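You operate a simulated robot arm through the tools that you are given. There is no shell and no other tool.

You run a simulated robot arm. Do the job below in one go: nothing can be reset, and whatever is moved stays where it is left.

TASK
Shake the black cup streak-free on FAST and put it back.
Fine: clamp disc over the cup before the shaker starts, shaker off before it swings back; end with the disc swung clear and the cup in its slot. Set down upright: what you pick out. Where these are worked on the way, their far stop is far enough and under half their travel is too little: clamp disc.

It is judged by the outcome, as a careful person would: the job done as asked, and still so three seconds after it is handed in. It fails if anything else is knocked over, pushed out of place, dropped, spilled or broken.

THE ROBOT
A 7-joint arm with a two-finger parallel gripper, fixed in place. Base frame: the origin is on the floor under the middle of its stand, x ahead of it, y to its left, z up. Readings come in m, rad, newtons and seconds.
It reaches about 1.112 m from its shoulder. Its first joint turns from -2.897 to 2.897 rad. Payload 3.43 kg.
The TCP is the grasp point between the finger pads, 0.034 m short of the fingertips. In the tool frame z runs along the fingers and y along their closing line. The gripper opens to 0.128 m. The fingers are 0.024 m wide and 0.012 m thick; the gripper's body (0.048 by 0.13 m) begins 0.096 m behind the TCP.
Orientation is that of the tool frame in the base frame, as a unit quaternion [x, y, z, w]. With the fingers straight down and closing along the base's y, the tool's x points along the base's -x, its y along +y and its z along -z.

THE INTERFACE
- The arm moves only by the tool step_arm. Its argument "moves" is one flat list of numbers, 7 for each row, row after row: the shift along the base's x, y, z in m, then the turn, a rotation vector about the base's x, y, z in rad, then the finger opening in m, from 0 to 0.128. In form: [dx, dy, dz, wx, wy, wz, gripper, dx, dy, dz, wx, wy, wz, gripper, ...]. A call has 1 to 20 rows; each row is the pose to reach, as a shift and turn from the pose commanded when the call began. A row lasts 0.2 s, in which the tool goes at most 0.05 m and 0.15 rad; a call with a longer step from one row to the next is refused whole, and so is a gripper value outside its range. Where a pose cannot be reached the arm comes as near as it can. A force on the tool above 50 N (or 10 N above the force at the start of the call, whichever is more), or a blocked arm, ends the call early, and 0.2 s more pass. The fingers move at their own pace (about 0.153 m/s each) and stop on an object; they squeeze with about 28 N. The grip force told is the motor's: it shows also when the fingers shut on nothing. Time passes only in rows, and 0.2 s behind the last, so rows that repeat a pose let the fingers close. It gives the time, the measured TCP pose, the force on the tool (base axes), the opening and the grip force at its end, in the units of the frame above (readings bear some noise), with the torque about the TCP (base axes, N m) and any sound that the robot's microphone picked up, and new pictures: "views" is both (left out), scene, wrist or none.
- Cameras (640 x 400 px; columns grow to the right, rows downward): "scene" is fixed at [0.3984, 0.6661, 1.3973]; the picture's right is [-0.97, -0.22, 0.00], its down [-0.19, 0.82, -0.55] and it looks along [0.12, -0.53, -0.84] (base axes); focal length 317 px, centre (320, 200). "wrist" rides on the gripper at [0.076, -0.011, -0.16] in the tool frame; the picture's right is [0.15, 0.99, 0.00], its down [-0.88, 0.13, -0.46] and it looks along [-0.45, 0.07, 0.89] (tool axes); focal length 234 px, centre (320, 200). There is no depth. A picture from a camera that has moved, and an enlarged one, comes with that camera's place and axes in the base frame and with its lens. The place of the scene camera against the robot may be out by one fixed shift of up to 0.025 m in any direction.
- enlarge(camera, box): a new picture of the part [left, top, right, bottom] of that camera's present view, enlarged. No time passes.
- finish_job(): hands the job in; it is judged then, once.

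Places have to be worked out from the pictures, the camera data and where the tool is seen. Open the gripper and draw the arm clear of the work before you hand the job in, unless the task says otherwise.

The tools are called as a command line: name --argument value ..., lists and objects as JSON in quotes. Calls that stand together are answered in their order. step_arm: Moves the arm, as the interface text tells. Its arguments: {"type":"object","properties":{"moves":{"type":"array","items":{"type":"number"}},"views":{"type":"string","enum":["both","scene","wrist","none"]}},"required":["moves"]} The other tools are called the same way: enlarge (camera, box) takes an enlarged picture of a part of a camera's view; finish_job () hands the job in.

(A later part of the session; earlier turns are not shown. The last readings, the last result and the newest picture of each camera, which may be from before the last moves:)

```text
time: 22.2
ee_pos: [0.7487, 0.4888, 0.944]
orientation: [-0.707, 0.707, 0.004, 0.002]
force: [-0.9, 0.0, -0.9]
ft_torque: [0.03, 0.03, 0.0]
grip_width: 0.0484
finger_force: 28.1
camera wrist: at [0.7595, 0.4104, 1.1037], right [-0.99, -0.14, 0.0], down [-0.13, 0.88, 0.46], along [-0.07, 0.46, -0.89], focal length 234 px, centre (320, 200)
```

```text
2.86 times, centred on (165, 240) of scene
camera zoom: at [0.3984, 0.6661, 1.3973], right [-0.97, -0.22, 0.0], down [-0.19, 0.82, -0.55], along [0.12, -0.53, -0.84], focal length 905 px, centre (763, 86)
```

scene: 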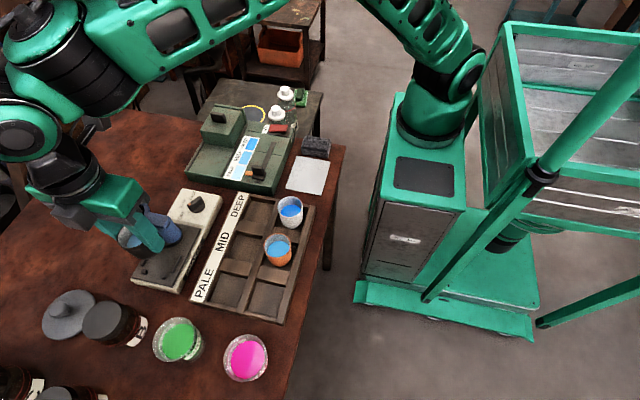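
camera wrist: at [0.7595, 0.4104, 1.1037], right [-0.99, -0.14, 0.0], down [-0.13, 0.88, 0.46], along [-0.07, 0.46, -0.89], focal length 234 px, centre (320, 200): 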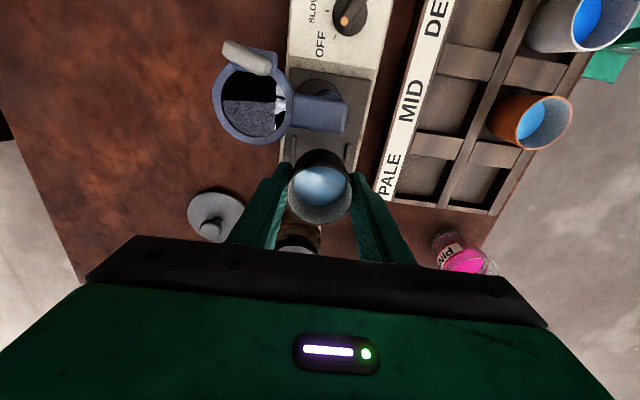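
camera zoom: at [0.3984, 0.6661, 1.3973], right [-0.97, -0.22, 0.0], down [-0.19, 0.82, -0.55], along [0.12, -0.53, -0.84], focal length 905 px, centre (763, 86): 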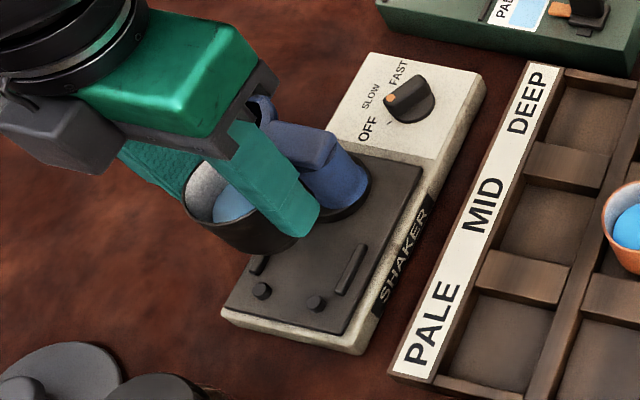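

The cup is right above the cradle, aligned with the rails. I'll descend slowly, watching for contact force.

step_arm --moves '[0, 0, -0.008, 0, 0, 0, 0.0, 0, 0, -0.02, 0, 0, 0, 0.0, 0, 0, -0.032, 0, 0, 0, 0.0, 0, 0, -0.04, 0, 0, 0, 0.0, 0, 0, -0.044, 0, 0, 0, 0.0, 0, 0, -0.044, 0, 0, 0, 0.0]' --views "both"

enlarge --camera "wrist" --box '[200, 80, 440, 260]'

enlarge --camera "scene" --box '[90, 190, 220, 310]'

```text
time: 23.6
ee_pos: [0.7476, 0.4896, 0.9011]
orientation: [-0.706, 0.708, 0.003, 0.001]
force: [-0.2, 0.0, -0.7]
ft_torque: [-0.01, 0.03, -0.02]
grip_width: 0.0486
finger_force: 27.7
camera wrist: at [0.7587, 0.4105, 1.0601], right [-0.99, -0.14, 0.0], down [-0.13, 0.88, 0.46], along [-0.07, 0.46, -0.89], focal length 234 px, centre (320, 200)
```

scene: 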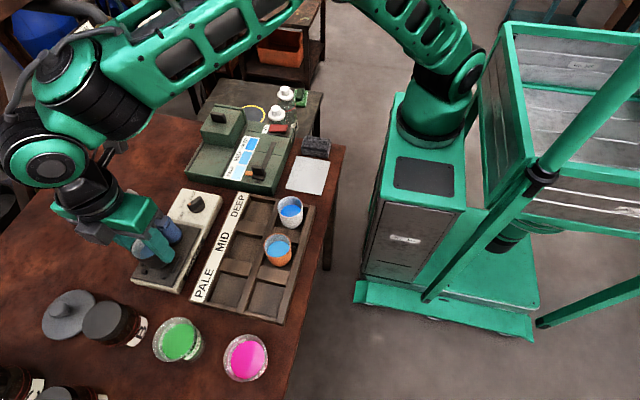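
wrist: 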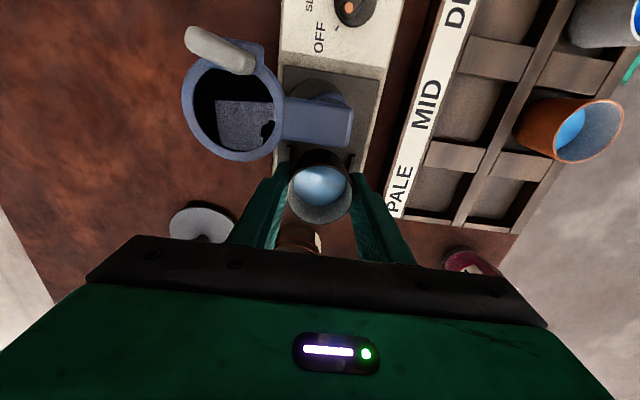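

```text
2.22 times, centred on (320, 170) of wrist
camera zoom: at [0.7587, 0.4105, 1.0601], right [-0.99, -0.14, 0.0], down [-0.13, 0.88, 0.46], along [-0.07, 0.46, -0.89], focal length 520 px, centre (320, 267)
```

zoom: 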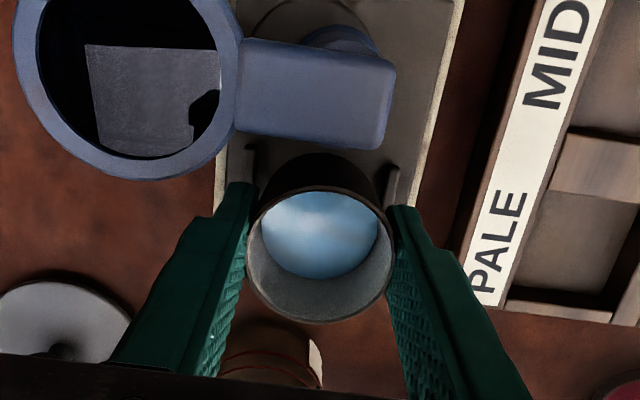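

```text
3.33 times, centred on (155, 250) of scene
camera zoom: at [0.3984, 0.6661, 1.3973], right [-0.97, -0.22, 0.0], down [-0.19, 0.82, -0.55], along [0.12, -0.53, -0.84], focal length 1056 px, centre (870, 33)
```

zoom: 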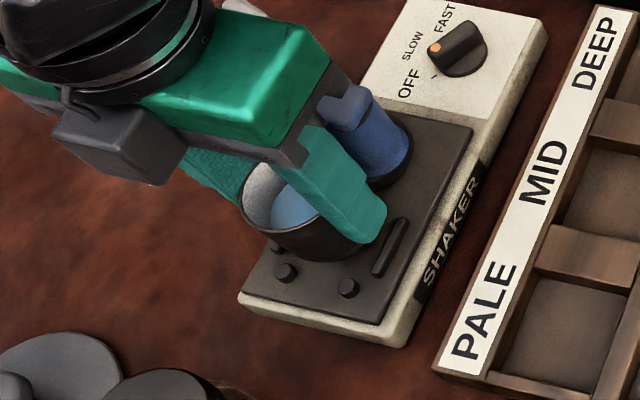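

Still free of contact at TCP z 0.901. I'll continue down in small steps and read the force each time.

step_arm --moves '[0, 0, -0.003, 0, 0, 0, 0.0, 0, 0, -0.006, 0, 0, 0, 0.0, 0, 0, -0.006, 0, 0, 0, 0.0]' --views "none"

step_arm --moves '[0, 0, -0.0015, 0, 0, 0, 0.0, 0, 0, -0.003, 0, 0, 0, 0.0, 0, 0, -0.003, 0, 0, 0, 0.0]' --views "wrist"

```text
time: 24.4
ee_pos: [0.7487, 0.4894, 0.8944]
orientation: [-0.706, 0.708, 0.003, 0.002]
force: [-0.4, -1.1, -0.2]
ft_torque: [-0.01, 0.01, -0.01]
grip_width: 0.0486
finger_force: 28.1
```

```text
time: 25.2
ee_pos: [0.7483, 0.4897, 0.8909]
orientation: [-0.706, 0.708, 0.003, 0.002]
force: [0.1, -0.1, -1.0]
ft_torque: [-0.01, -0.04, -0.02]
grip_width: 0.0487
finger_force: 27.7
camera wrist: at [0.7593, 0.4107, 1.0504], right [-0.99, -0.14, 0.0], down [-0.13, 0.88, 0.46], along [-0.07, 0.46, -0.89], focal length 234 px, centre (320, 200)
```

wrist: 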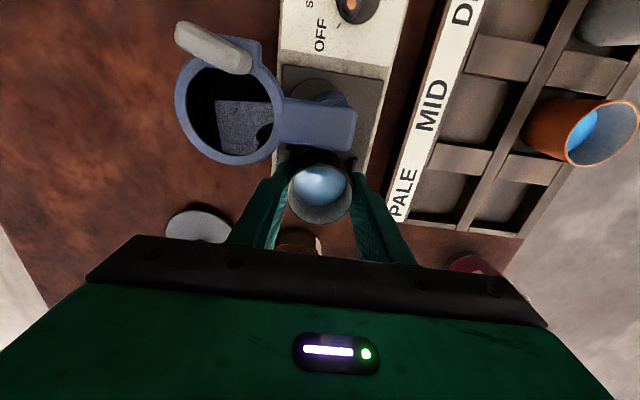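

No contact yet at 0.891; I keep stepping down 2 mm at a time.

step_arm --moves '[0, 0, -0.001, 0, 0, 0, 0.0, 0, 0, -0.002, 0, 0, 0, 0.0, 0, 0, -0.002, 0, 0, 0, 0.0]' --views "none"

step_arm --moves '[0, 0, -0.001, 0, 0, 0, 0.0, 0, 0, -0.002, 0, 0, 0, 0.0, 0, 0, -0.002, 0, 0, 0, 0.0]' --views "both"

enlarge --camera "wrist" --box '[240, 120, 400, 240]'

enlarge --camera "scene" --box '[110, 210, 220, 310]'

```text
time: 26.0
ee_pos: [0.7485, 0.488, 0.8905]
orientation: [-0.706, 0.708, 0.002, 0.002]
force: [0.6, -0.1, 8.1]
ft_torque: [0.0, 0.09, 0.03]
grip_width: 0.0486
finger_force: 28.0
```

```text
time: 26.8
ee_pos: [0.748, 0.4879, 0.8887]
orientation: [-0.707, 0.708, 0.003, 0.003]
force: [3.3, 0.5, 22.3]
ft_torque: [-0.01, 0.04, 0.01]
grip_width: 0.0486
finger_force: 28.1
camera wrist: at [0.7592, 0.4103, 1.0477], right [-0.99, -0.14, 0.0], down [-0.13, 0.88, 0.46], along [-0.07, 0.46, -0.89], focal length 234 px, centre (320, 200)
```

scene: 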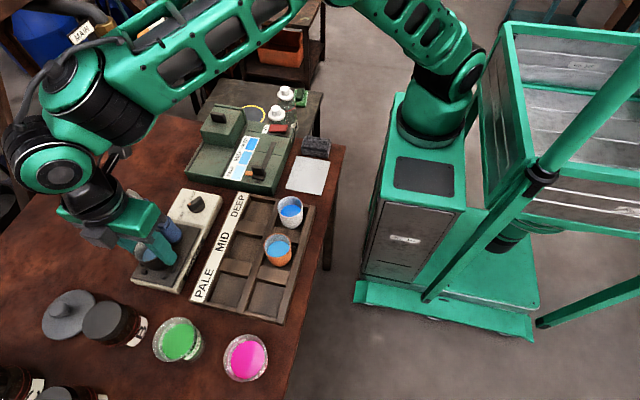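
wrist: 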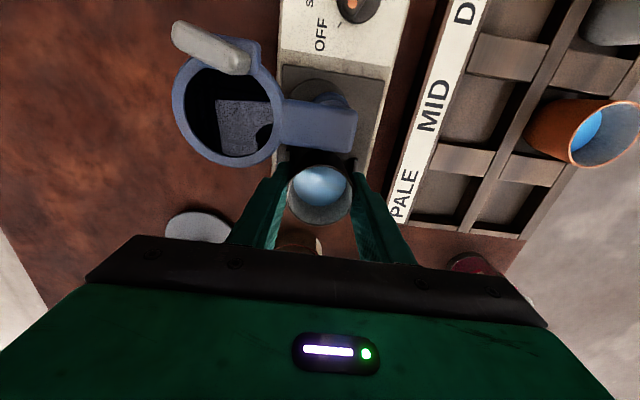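

```text
3.33 times, centred on (320, 180) of wrist
camera zoom: at [0.7592, 0.4103, 1.0477], right [-0.99, -0.14, 0.0], down [-0.13, 0.88, 0.46], along [-0.07, 0.46, -0.89], focal length 781 px, centre (320, 267)
```

zoom: 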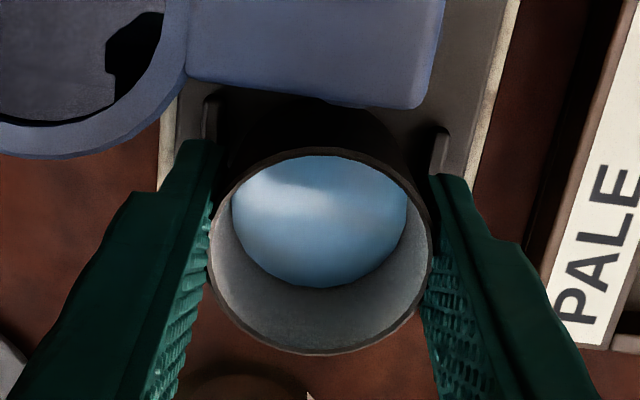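

```text
4.00 times, centred on (165, 260) of scene
camera zoom: at [0.3984, 0.6661, 1.3973], right [-0.97, -0.22, 0.0], down [-0.19, 0.82, -0.55], along [0.12, -0.53, -0.84], focal length 1267 px, centre (940, -40)
```

zoom: 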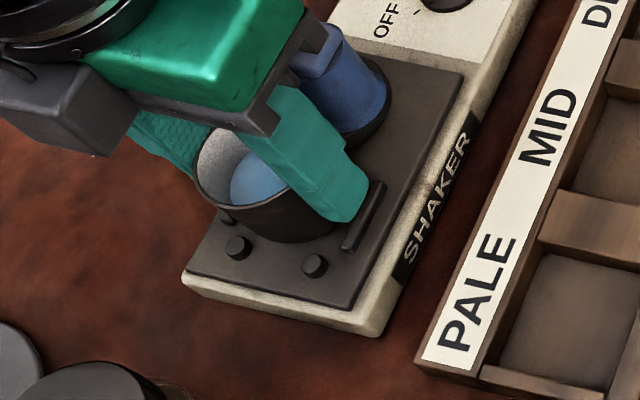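

Contact came at TCP z≈0.890 and the cup is seated on the plate between the rails. I'll relieve the push by 2.5 mm and open the fingers gently.

step_arm --moves '[0, 0, 0.0025, 0, 0, 0, 0.0, 0, 0, 0.0025, 0, 0, 0, 0.0, 0, 0, 0.0025, 0, 0, 0, 0.05, 0, 0, 0.0025, 0, 0, 0, 0.06, 0, 0, 0.0025, 0, 0, 0, 0.072, 0, 0, 0.0025, 0, 0, 0, 0.072]' --views "wrist"

enlarge --camera "wrist" --box '[240, 120, 400, 240]'

```text
time: 28.2
ee_pos: [0.7495, 0.49, 0.8903]
orientation: [-0.707, 0.708, 0.003, 0.001]
force: [-0.3, 1.3, -0.1]
ft_torque: [0.03, -0.02, -0.03]
grip_width: 0.0718
finger_force: 0.1
camera wrist: at [0.7594, 0.4109, 1.0494], right [-0.99, -0.14, 0.0], down [-0.13, 0.88, 0.46], along [-0.07, 0.46, -0.89], focal length 234 px, centre (320, 200)
```

wrist: 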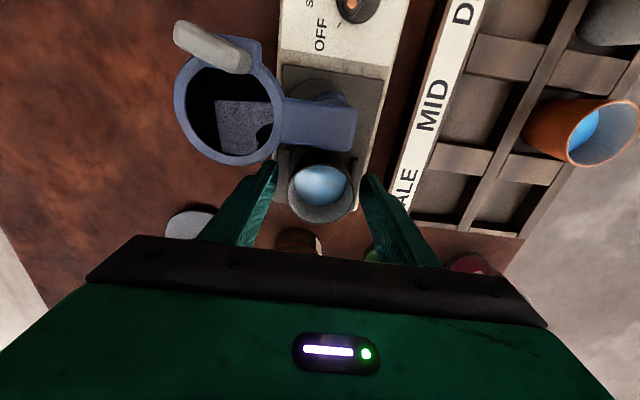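

```text
3.33 times, centred on (320, 180) of wrist
camera zoom: at [0.7594, 0.4109, 1.0494], right [-0.99, -0.14, 0.0], down [-0.13, 0.88, 0.46], along [-0.07, 0.46, -0.89], focal length 781 px, centre (320, 267)
```

zoom: 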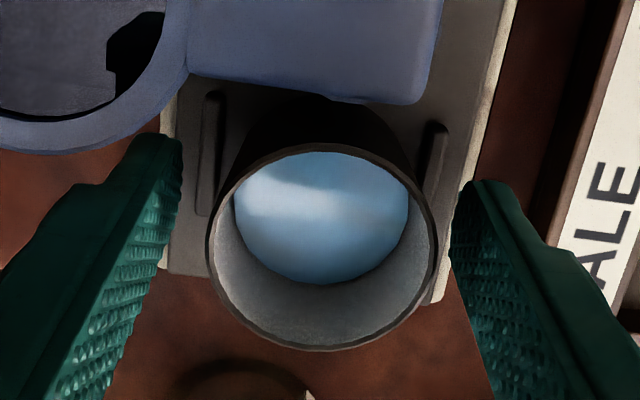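

The cup stands freely in the cradle, rim at about (0.748, 0.487, 0.891). I'll raise the arm straight up and look at the clamp geometry again.

step_arm --moves '[0, 0, 0.01, 0, 0, 0, 0.072, 0, 0, 0.04, 0, 0, 0, 0.072, 0, 0, 0.08, 0, 0, 0, 0.072, 0, 0, 0.12, 0, 0, 0, 0.072, 0, 0, 0.15, 0, 0, 0, 0.072, 0, 0, 0.15, 0, 0, 0, 0.072]' --views "both"

enlarge --camera "wrist" --box '[200, 60, 400, 200]'

enlarge --camera "scene" --box '[90, 170, 230, 300]'

```text
time: 29.6
ee_pos: [0.7495, 0.4909, 1.0401]
orientation: [0.707, -0.707, -0.003, 0.0]
force: [0.2, 0.6, 0.6]
ft_torque: [0.0, -0.02, 0.0]
grip_width: 0.0717
finger_force: 0.1
camera wrist: at [0.7609, 0.4128, 1.2001], right [-0.99, -0.14, 0.0], down [-0.13, 0.88, 0.46], along [-0.07, 0.46, -0.89], focal length 234 px, centre (320, 200)
```

scene: 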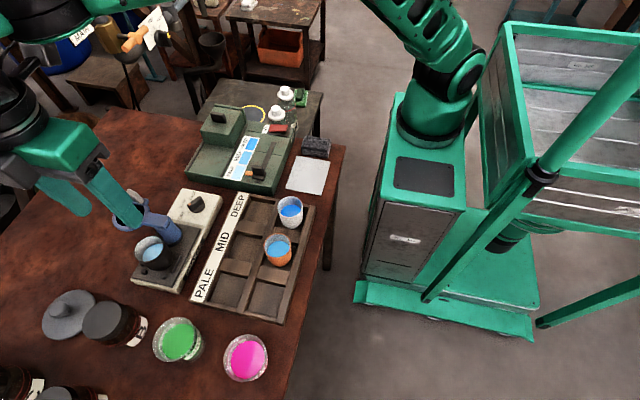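
wrist: 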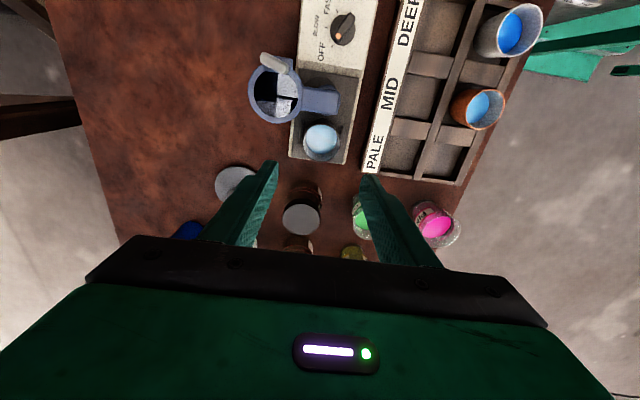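

```text
2.86 times, centred on (300, 130) of wrist
camera zoom: at [0.7609, 0.4128, 1.2001], right [-0.99, -0.14, 0.0], down [-0.13, 0.88, 0.46], along [-0.07, 0.46, -0.89], focal length 669 px, centre (377, 400)
```

zoom: 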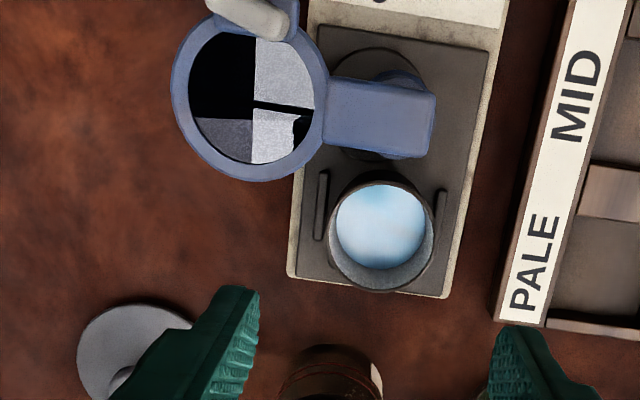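

```text
3.08 times, centred on (160, 235) of scene
camera zoom: at [0.3984, 0.6661, 1.3973], right [-0.97, -0.22, 0.0], down [-0.19, 0.82, -0.55], along [0.12, -0.53, -0.84], focal length 974 px, centre (812, 92)
```

zoom: 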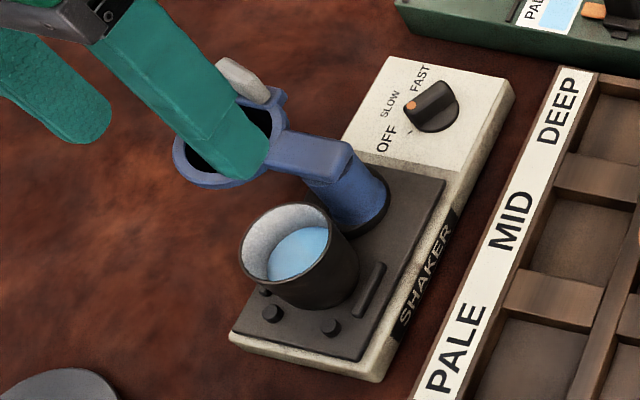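

The cup is upright in the cradle and the disc sits at about (0.806, 0.438, 0.905), turning on a post at (0.755, 0.435). I'll close the fingers into a pusher, yaw back to 0, and move above the spot on the lever's −y side.

step_arm --moves '[0.005, -0.01, 0, 0, 0, -0.145, 0.04, 0.01, -0.02, 0, 0, 0, -0.29, 0.02, 0.015, -0.03, 0, 0, 0, -0.435, 0.0, 0.02, -0.04, 0, 0, 0, -0.58, 0.0, 0.025, -0.05, 0, 0, 0, -0.725, 0.0, 0.03, -0.06, 0, 0, 0, -0.87, 0.0, 0.035, -0.07, 0, 0, 0, -1.015, 0.0, 0.04, -0.08, 0, 0, 0, -1.16, 0.0, 0.046, -0.09, 0, 0, 0, -1.305, 0.0, 0.052, -0.105, 0, 0, 0, -1.45, 0.0, 0.0555, -0.119, 0, 0, 0, -1.57, 0.0, 0.0555, -0.119, 0, 0, 0, -1.57, 0.0]' --views "both"

enlarge --camera "wrist" --box '[220, 100, 420, 240]'

enlarge --camera "scene" --box '[80, 150, 230, 290]'

```text
time: 32.2
ee_pos: [0.8041, 0.3719, 1.0394]
orientation: [0.001, 1.0, 0.001, 0.003]
force: [-0.2, -0.2, 0.8]
ft_torque: [0.01, -0.02, -0.01]
grip_width: 0.0
finger_force: 27.7
camera wrist: at [0.7263, 0.3585, 1.1991], right [-0.14, 0.99, 0.0], down [0.88, 0.13, 0.46], along [0.46, 0.07, -0.89], focal length 234 px, centre (320, 200)
```

scene: 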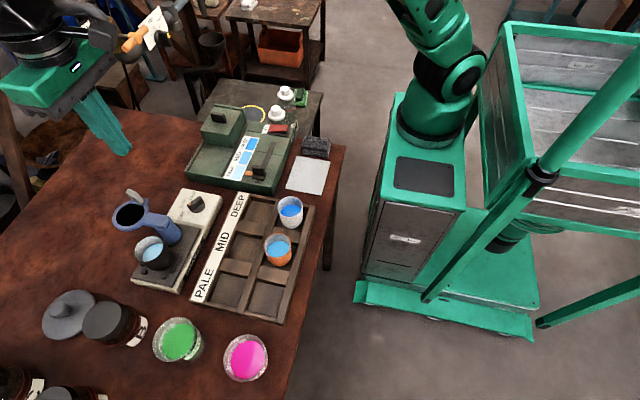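
wrist: 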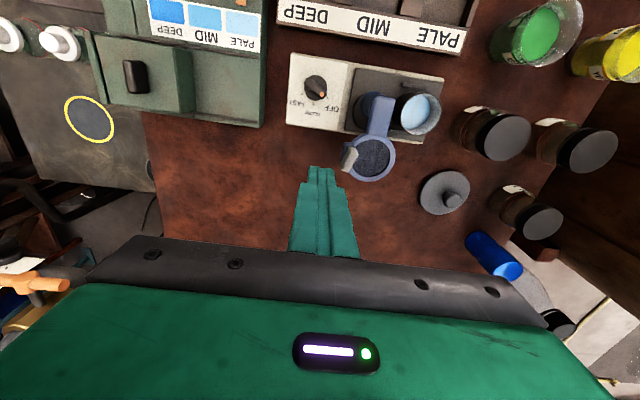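

```text
2.86 times, centred on (320, 170) of wrist
camera zoom: at [0.7263, 0.3585, 1.1991], right [-0.14, 0.99, 0.0], down [0.88, 0.13, 0.46], along [0.46, 0.07, -0.89], focal length 669 px, centre (320, 286)
```

zoom: 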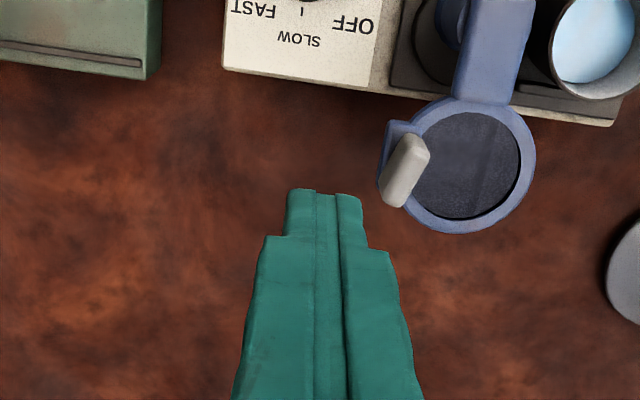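

```text
2.86 times, centred on (155, 220) of scene
camera zoom: at [0.3984, 0.6661, 1.3973], right [-0.97, -0.22, 0.0], down [-0.19, 0.82, -0.55], along [0.12, -0.53, -0.84], focal length 905 px, centre (791, 143)
```

zoom: 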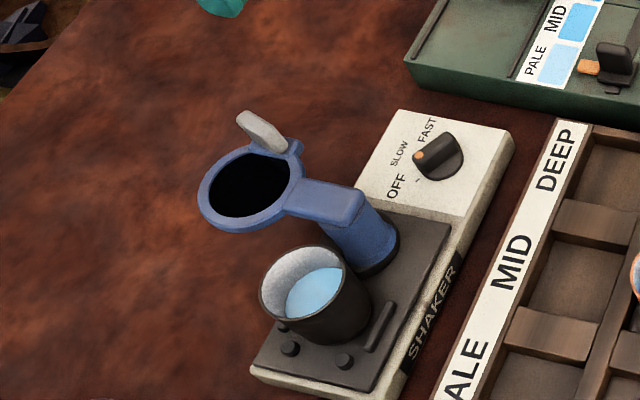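

The pusher is above the gap beside the lever: its edge is at y≈0.384, while the lever bracket face is at y≈0.397. I'll descend to put the fingertips at about z=0.90, level with the ring and lever and above the cup's rim height.

step_arm --moves '[0.001, -0.001, -0.03, 0, 0, 0, 0.0, 0.001, -0.001, -0.06, 0, 0, 0, 0.0, 0.001, -0.001, -0.09, 0, 0, 0, 0.0, 0.001, -0.001, -0.105, 0, 0, 0, 0.0, 0.001, -0.001, -0.105, 0, 0, 0, 0.0]' --views "both"

enlarge --camera "wrist" --box '[220, 100, 460, 240]'

enlarge --camera "scene" --box '[80, 150, 230, 290]'

```text
time: 33.4
ee_pos: [0.8051, 0.3696, 0.9339]
orientation: [0.001, 1.0, 0.001, 0.003]
force: [0.5, 0.6, -0.4]
ft_torque: [0.02, 0.06, 0.02]
grip_width: 0.0001
finger_force: 27.7
camera wrist: at [0.7276, 0.3572, 1.0929], right [-0.15, 0.99, 0.0], down [0.88, 0.13, 0.46], along [0.46, 0.07, -0.89], focal length 234 px, centre (320, 200)
```

scene: 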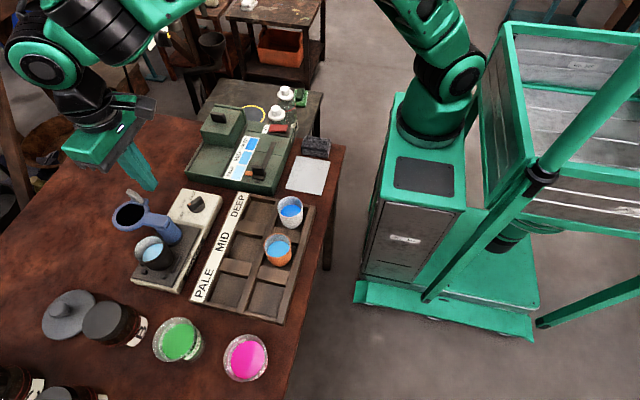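
wrist: 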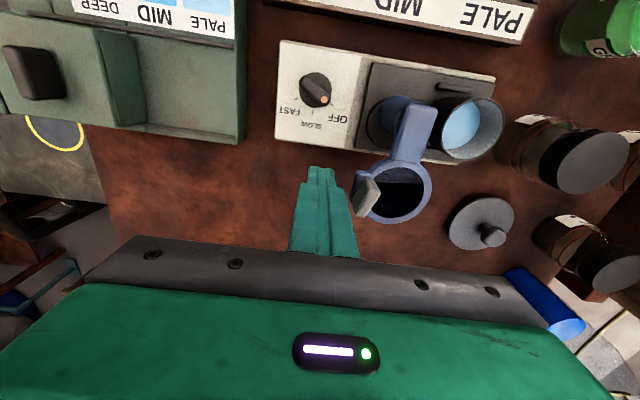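

```text
2.67 times, centred on (340, 170) of wrist
camera zoom: at [0.7276, 0.3572, 1.0929], right [-0.15, 0.99, 0.0], down [0.88, 0.13, 0.46], along [0.46, 0.07, -0.89], focal length 624 px, centre (267, 280)
```

zoom: 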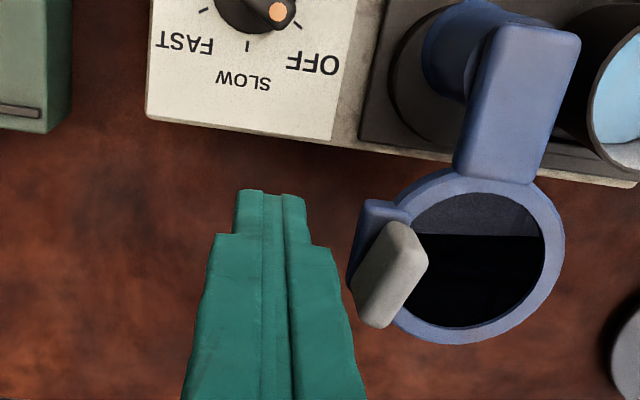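

```text
2.86 times, centred on (155, 220) of scene
camera zoom: at [0.3984, 0.6661, 1.3973], right [-0.97, -0.22, 0.0], down [-0.19, 0.82, -0.55], along [0.12, -0.53, -0.84], focal length 905 px, centre (791, 143)
```

zoom: 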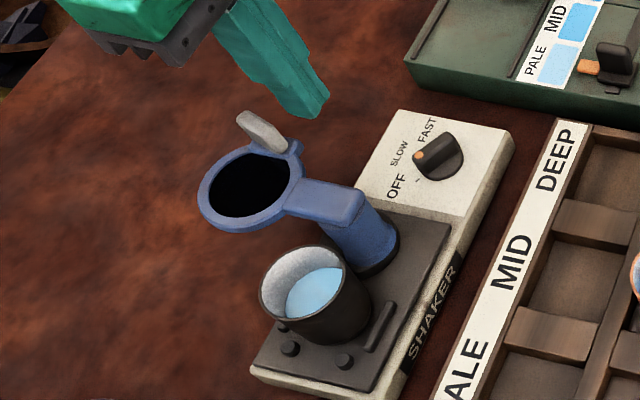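

Fingertips are at ring and lever height with clear space. I'll push in +y to touch the lever and follow the arc about the post, turning the tool along with it; first just the initial part.

step_arm --moves '[0, 0.008, 0, 0, 0, 0, 0.0, 0, 0.0154, 0, 0, 0, 0, 0.0, 0.0064, 0.0229, 0, 0, 0, 0.14, 0.0, 0.0118, 0.0312, 0, 0, 0, 0.28, 0.0, 0.0159, 0.0401, 0, 0, 0, 0.42, 0.0]' --views "both"

enlarge --camera "wrist" --box '[220, 100, 460, 240]'

enlarge --camera "scene" --box '[80, 150, 230, 290]'

```text
time: 34.6
ee_pos: [0.8196, 0.4086, 0.9337]
orientation: [-0.209, 0.978, 0.001, 0.002]
force: [0.0, -0.1, -0.6]
ft_torque: [0.0, -0.02, -0.02]
grip_width: 0.0001
finger_force: 28.4
camera wrist: at [0.7543, 0.3661, 1.0939], right [-0.54, 0.84, 0.0], down [0.75, 0.48, 0.46], along [0.39, 0.25, -0.89], focal length 234 px, centre (320, 200)
```

scene: 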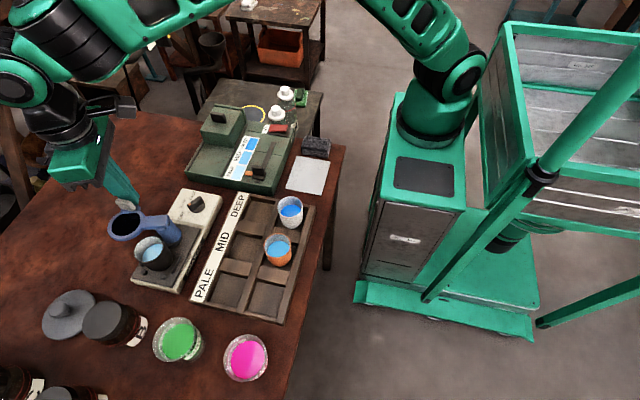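
wrist: 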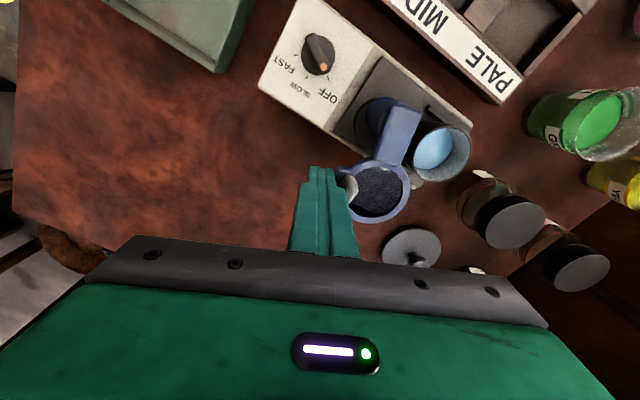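

```text
2.67 times, centred on (340, 170) of wrist
camera zoom: at [0.7543, 0.3661, 1.0939], right [-0.54, 0.84, 0.0], down [0.75, 0.48, 0.46], along [0.39, 0.25, -0.89], focal length 624 px, centre (267, 280)
```

zoom: 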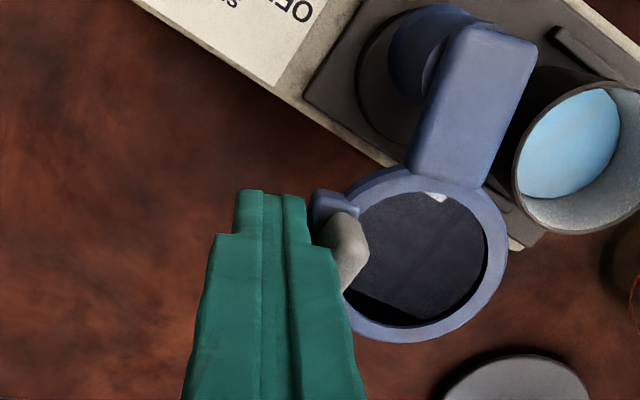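

```text
2.86 times, centred on (155, 220) of scene
camera zoom: at [0.3984, 0.6661, 1.3973], right [-0.97, -0.22, 0.0], down [-0.19, 0.82, -0.55], along [0.12, -0.53, -0.84], focal length 905 px, centre (791, 143)
```

zoom: 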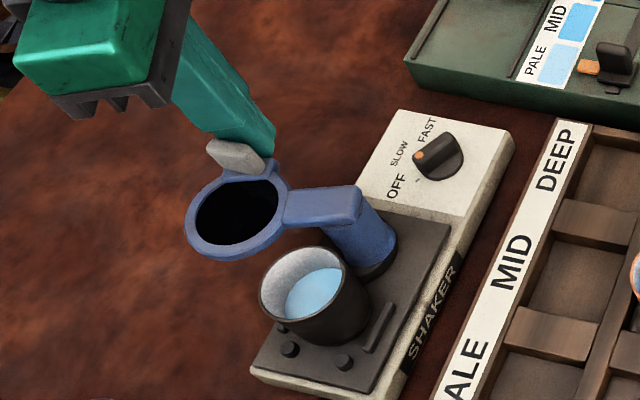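

The ring is swinging with the pusher with hardly any force. I'll continue along the arc, checking that the ring passes above the cup's rim.

step_arm --moves '[0.0029, 0.0095, 0, 0, 0, 0.14, 0.0, 0.0045, 0.0193, 0, 0, 0, 0.28, 0.0, 0.0046, 0.0292, 0, 0, 0, 0.42, 0.0]' --views "both"

enlarge --camera "wrist" --box '[220, 100, 460, 240]'

enlarge --camera "scene" --box '[80, 150, 230, 290]'

```text
time: 35.4
ee_pos: [0.8243, 0.4384, 0.9327]
orientation: [-0.408, 0.913, 0.002, 0.001]
force: [-0.5, -0.2, 1.0]
ft_torque: [0.03, 0.0, 0.03]
grip_width: 0.0
finger_force: 28.2
camera wrist: at [0.7818, 0.3717, 1.0934], right [-0.84, 0.55, 0.0], down [0.49, 0.74, 0.46], along [0.25, 0.39, -0.89], focal length 234 px, centre (320, 200)
```

scene: 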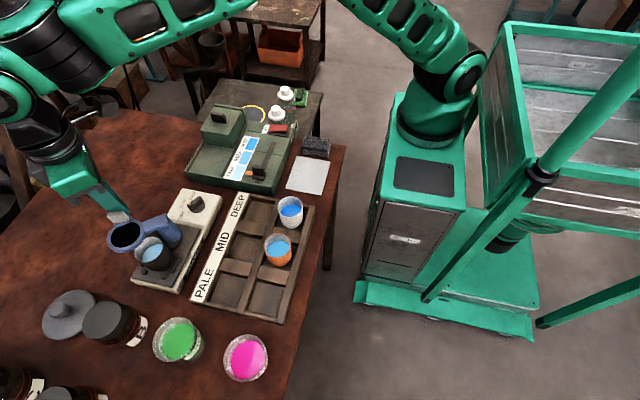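
wrist: 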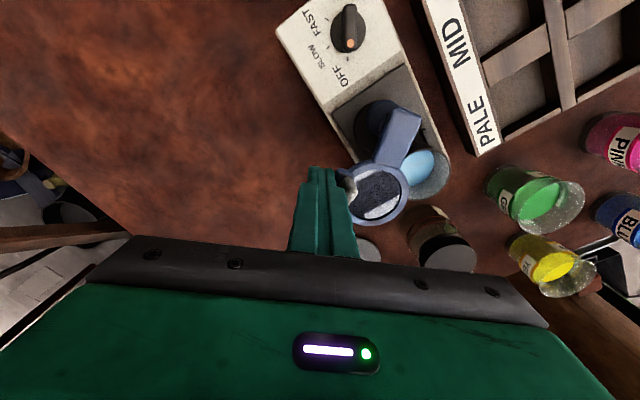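

```text
2.67 times, centred on (340, 170) of wrist
camera zoom: at [0.7818, 0.3717, 1.0934], right [-0.84, 0.55, 0.0], down [0.49, 0.74, 0.46], along [0.25, 0.39, -0.89], focal length 624 px, centre (267, 280)
```

zoom: 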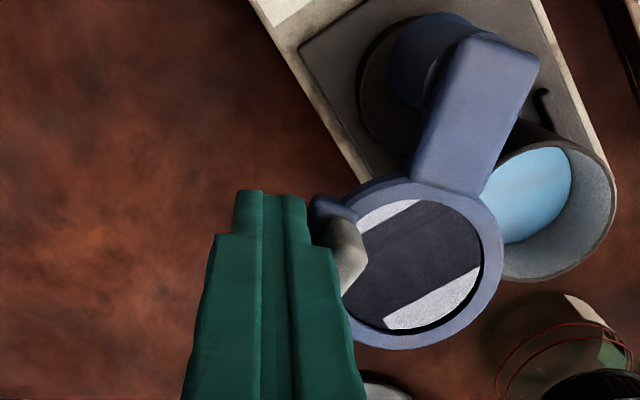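

```text
2.86 times, centred on (155, 220) of scene
camera zoom: at [0.3984, 0.6661, 1.3973], right [-0.97, -0.22, 0.0], down [-0.19, 0.82, -0.55], along [0.12, -0.53, -0.84], focal length 905 px, centre (791, 143)
```

zoom: 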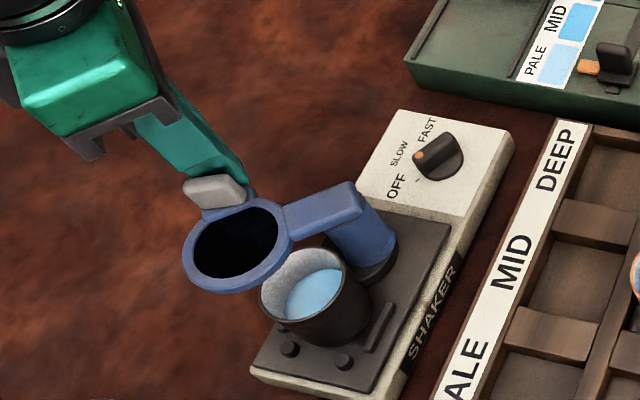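

The ring is riding above the cup's rim without any force building. Next stretch of the arc.

step_arm --moves '[-0.0012, 0.0098, 0, 0, 0, 0.14, 0.0, -0.0038, 0.0193, 0, 0, 0, 0.28, 0.0, -0.0077, 0.0284, 0, 0, 0, 0.42, 0.0]' --views "both"

enlarge --camera "wrist" --box '[220, 100, 460, 240]'

enlarge --camera "scene" --box '[80, 150, 230, 290]'

```text
time: 36.2
ee_pos: [0.8166, 0.467, 0.9357]
orientation: [-0.591, 0.807, 0.001, 0.001]
force: [0.4, -0.8, -0.1]
ft_torque: [0.05, 0.02, -0.04]
grip_width: 0.0001
finger_force: 28.0
camera wrist: at [0.8042, 0.3895, 1.0944], right [-0.99, 0.16, 0.0], down [0.14, 0.88, 0.46], along [0.07, 0.46, -0.89], focal length 234 px, centre (320, 200)
```

scene: 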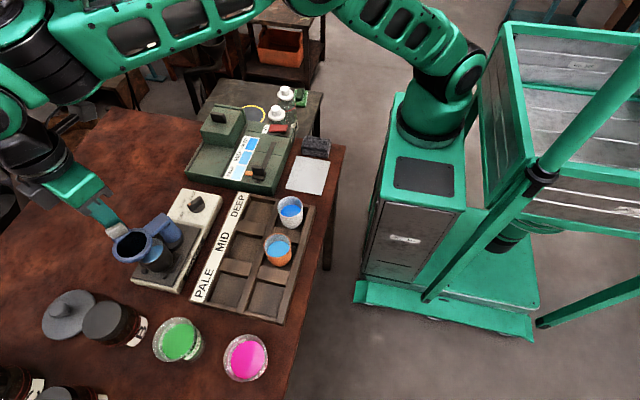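
wrist: 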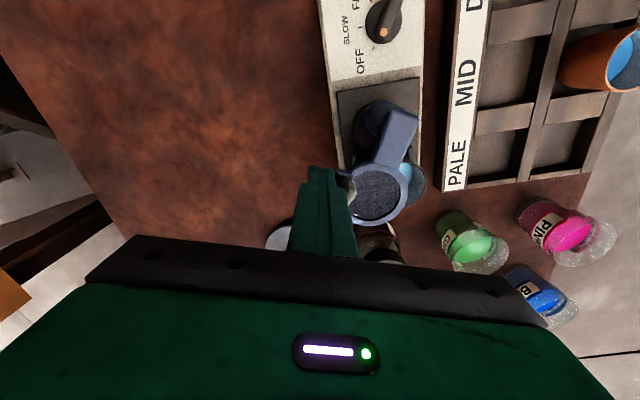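

```text
2.67 times, centred on (340, 170) of wrist
camera zoom: at [0.8042, 0.3895, 1.0944], right [-0.99, 0.16, 0.0], down [0.14, 0.88, 0.46], along [0.07, 0.46, -0.89], focal length 624 px, centre (267, 280)
```

zoom: 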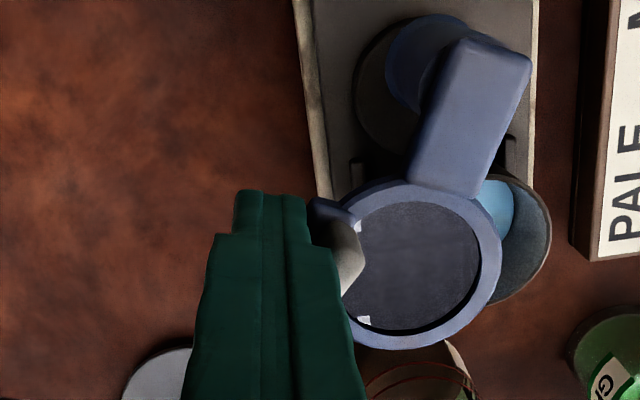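

```text
2.86 times, centred on (155, 220) of scene
camera zoom: at [0.3984, 0.6661, 1.3973], right [-0.97, -0.22, 0.0], down [-0.19, 0.82, -0.55], along [0.12, -0.53, -0.84], focal length 905 px, centre (791, 143)
```

zoom: 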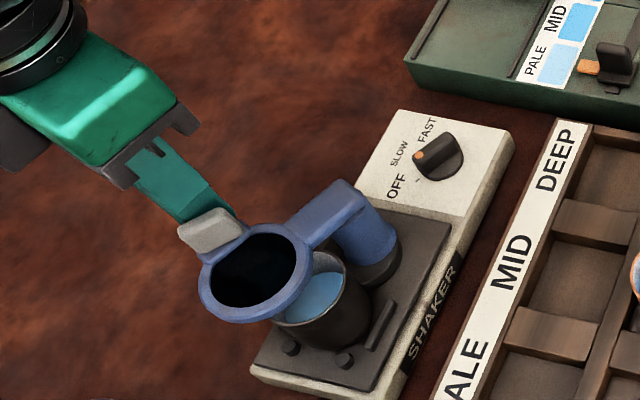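

The disc is at about 77° and the cup lies at about 98°. I'll keep pushing to the far stop, watching the force.

step_arm --moves '[-0.0051, 0.0085, 0, 0, 0, 0.14, 0.0, -0.0114, 0.0161, 0, 0, 0, 0.28, 0.0]' --views "none"

step_arm --moves '[-0.0031, 0.003, 0, 0, 0, 0.06, 0.0, -0.0062, 0.0059, 0, 0, 0, 0.12, 0.0]' --views "both"

enlarge --camera "wrist" --box '[220, 100, 460, 240]'

enlarge --camera "scene" --box '[80, 150, 230, 290]'

```text
time: 36.8
ee_pos: [0.8054, 0.4834, 0.9349]
orientation: [-0.696, 0.718, 0.003, 0.001]
force: [0.1, -0.5, 0.3]
ft_torque: [0.02, -0.01, -0.03]
grip_width: 0.0
finger_force: 27.7
```

```text
time: 37.4
ee_pos: [0.8007, 0.4895, 0.9357]
orientation: [0.738, -0.675, -0.004, -0.002]
force: [-0.3, 0.1, -0.3]
ft_torque: [0.01, 0.01, -0.02]
grip_width: 0.0003
finger_force: 28.1
camera wrist: at [0.8181, 0.4121, 1.0942], right [-0.97, -0.23, 0.0], down [-0.21, 0.86, 0.46], along [-0.11, 0.45, -0.89], focal length 234 px, centre (320, 200)
```

scene: 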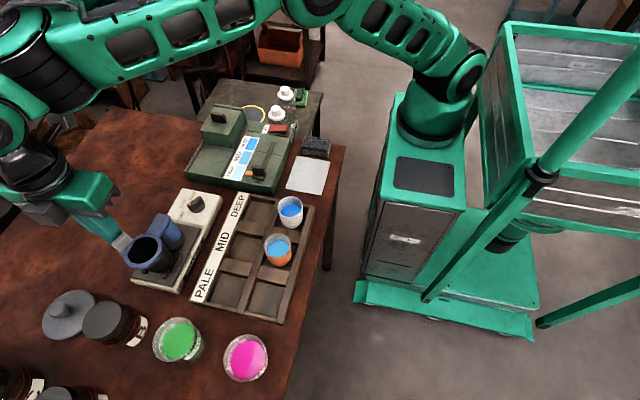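
wrist: 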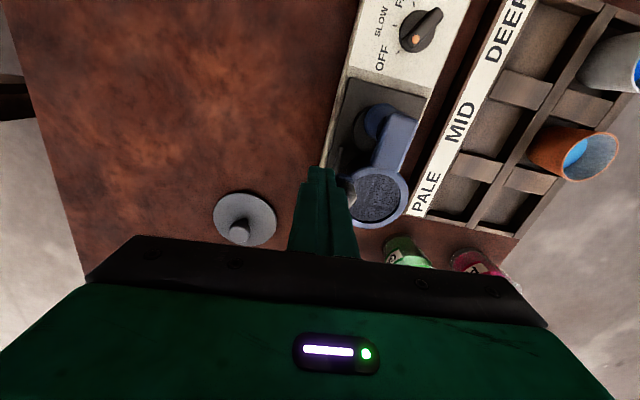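

```text
2.67 times, centred on (340, 170) of wrist
camera zoom: at [0.8181, 0.4121, 1.0942], right [-0.97, -0.23, 0.0], down [-0.21, 0.86, 0.46], along [-0.11, 0.45, -0.89], focal length 624 px, centre (267, 280)
```

zoom: 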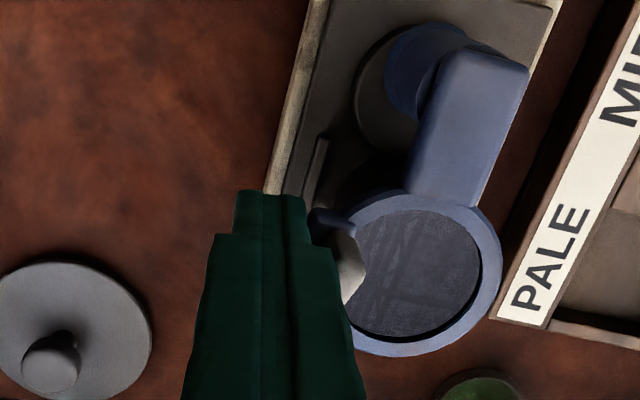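

```text
2.86 times, centred on (155, 220) of scene
camera zoom: at [0.3984, 0.6661, 1.3973], right [-0.97, -0.22, 0.0], down [-0.19, 0.82, -0.55], along [0.12, -0.53, -0.84], focal length 905 px, centre (791, 143)
```

zoom: 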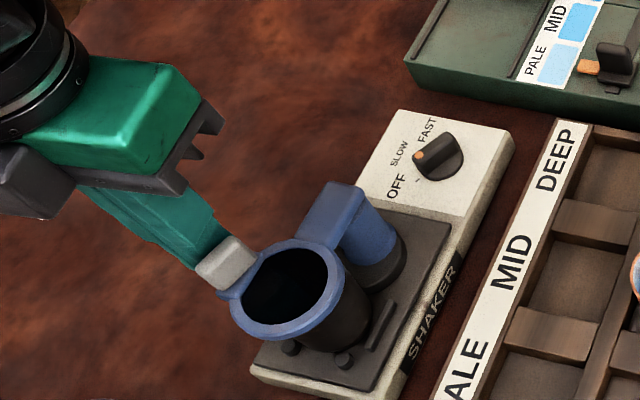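

The disc is now nearly concentric with the cup and still no stop force. I'll nudge further until the stop is felt.

step_arm --moves '[-0.0025, 0.0019, 0, 0, 0, 0.045, 0.0, -0.005, 0.0038, 0, 0, 0, 0.09, 0.0]' --views "none"

step_arm --moves '[-0.003, 0.002, 0, 0, 0, 0.05, 0.0, -0.006, 0.0037, 0, 0, 0, 0.1, 0.0]' --views "both"

enlarge --camera "wrist" --box '[220, 100, 460, 240]'

enlarge --camera "scene" --box '[80, 150, 230, 290]'

```text
time: 38.0
ee_pos: [0.7972, 0.4921, 0.9349]
orientation: [0.766, -0.643, -0.002, -0.002]
force: [18.4, 0.3, -0.3]
ft_torque: [0.0, -0.57, -0.18]
grip_width: 0.0
finger_force: 28.0
```

```text
time: 38.5
ee_pos: [0.7971, 0.4858, 0.9373]
orientation: [0.778, -0.628, 0.007, -0.004]
force: [101.9, -0.2, -72.7]
ft_torque: [-1.2, -5.34, -0.84]
grip_width: 0.0
finger_force: 28.3
stopped in row 2: the force on the tool passed its limit at 55 N (the readings are from after the stop); the commanded pose is now the measured one
camera wrist: at [0.8214, 0.4131, 1.0975], right [-0.94, -0.35, -0.01], down [-0.32, 0.83, 0.45], along [-0.15, 0.43, -0.89], focal length 234 px, centre (320, 200)
```

scene: 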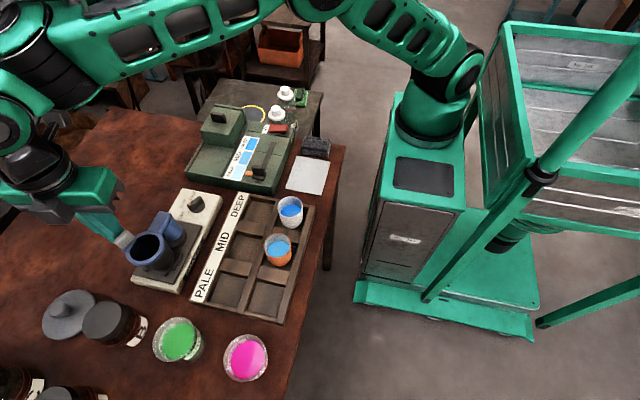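
wrist: 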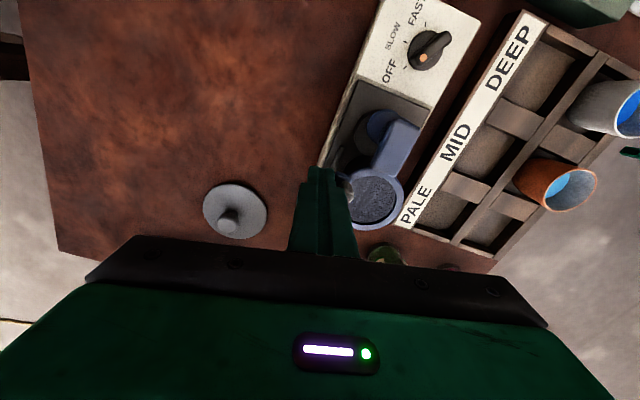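

```text
2.67 times, centred on (340, 170) of wrist
camera zoom: at [0.8214, 0.4131, 1.0975], right [-0.94, -0.35, -0.01], down [-0.32, 0.83, 0.45], along [-0.15, 0.43, -0.89], focal length 624 px, centre (267, 280)
```

zoom: 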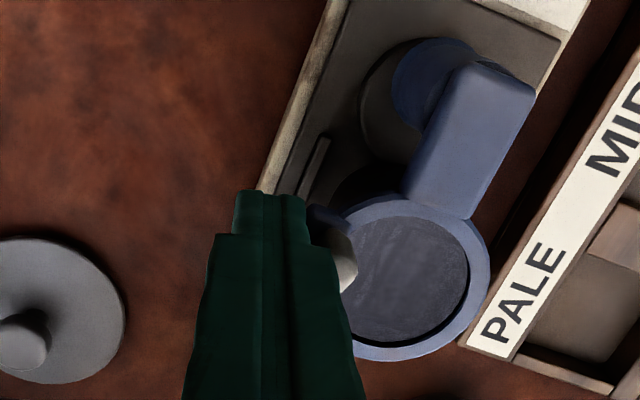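

```text
2.86 times, centred on (155, 220) of scene
camera zoom: at [0.3984, 0.6661, 1.3973], right [-0.97, -0.22, 0.0], down [-0.19, 0.82, -0.55], along [0.12, -0.53, -0.84], focal length 905 px, centre (791, 143)
```

zoom: 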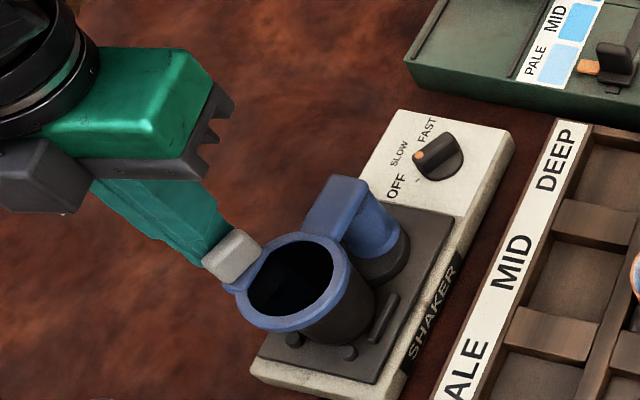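

The far stop was reached and the force spiked, so I back the pusher off in +x at once.

step_arm --moves '[0.004, 0, 0, 0, 0, 0, 0.0, 0.012, 0, 0, 0, 0, 0, 0.0, 0.025, 0, 0, 0, 0, 0, 0.0, 0.035, 0, 0, 0, 0, 0, 0.0]' --views "both"

enlarge --camera "wrist" --box '[220, 100, 460, 240]'

enlarge --camera "scene" --box '[80, 150, 230, 290]'

```text
time: 39.5
ee_pos: [0.8183, 0.494, 0.948]
orientation: [0.786, -0.618, 0.003, -0.008]
force: [0.3, 0.0, -0.3]
ft_torque: [-0.02, -0.01, 0.0]
grip_width: 0.0
finger_force: 28.2
camera wrist: at [0.8453, 0.42, 1.1077], right [-0.93, -0.38, -0.02], down [-0.34, 0.82, 0.46], along [-0.16, 0.43, -0.89], focal length 234 px, centre (320, 200)
```

scene: 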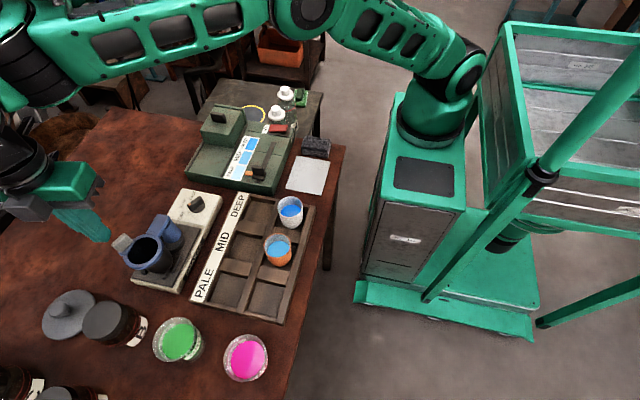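
wrist: 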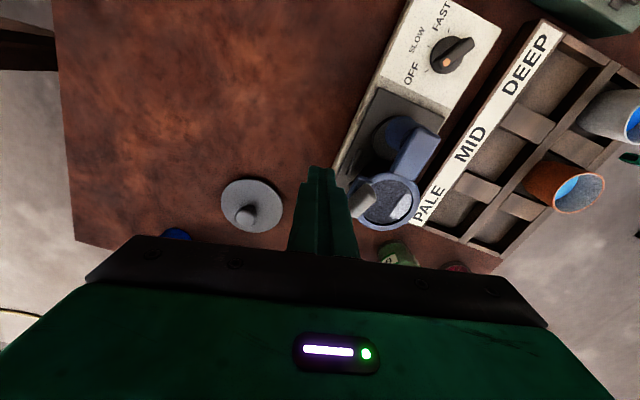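

```text
2.67 times, centred on (340, 170) of wrist
camera zoom: at [0.8453, 0.42, 1.1077], right [-0.93, -0.38, -0.02], down [-0.34, 0.82, 0.46], along [-0.16, 0.43, -0.89], focal length 624 px, centre (267, 280)
```

zoom: 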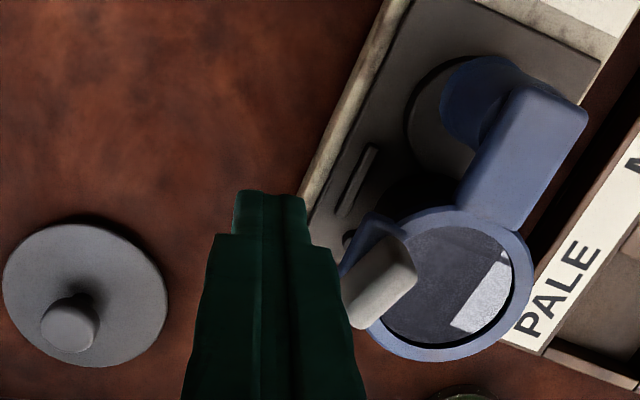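

```text
2.86 times, centred on (155, 220) of scene
camera zoom: at [0.3984, 0.6661, 1.3973], right [-0.97, -0.22, 0.0], down [-0.19, 0.82, -0.55], along [0.12, -0.53, -0.84], focal length 905 px, centre (791, 143)
```

zoom: 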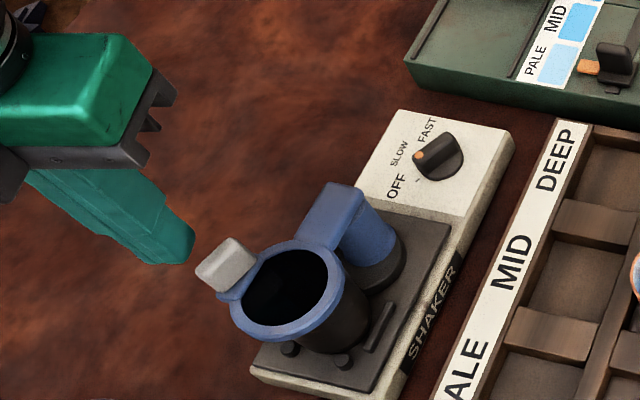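

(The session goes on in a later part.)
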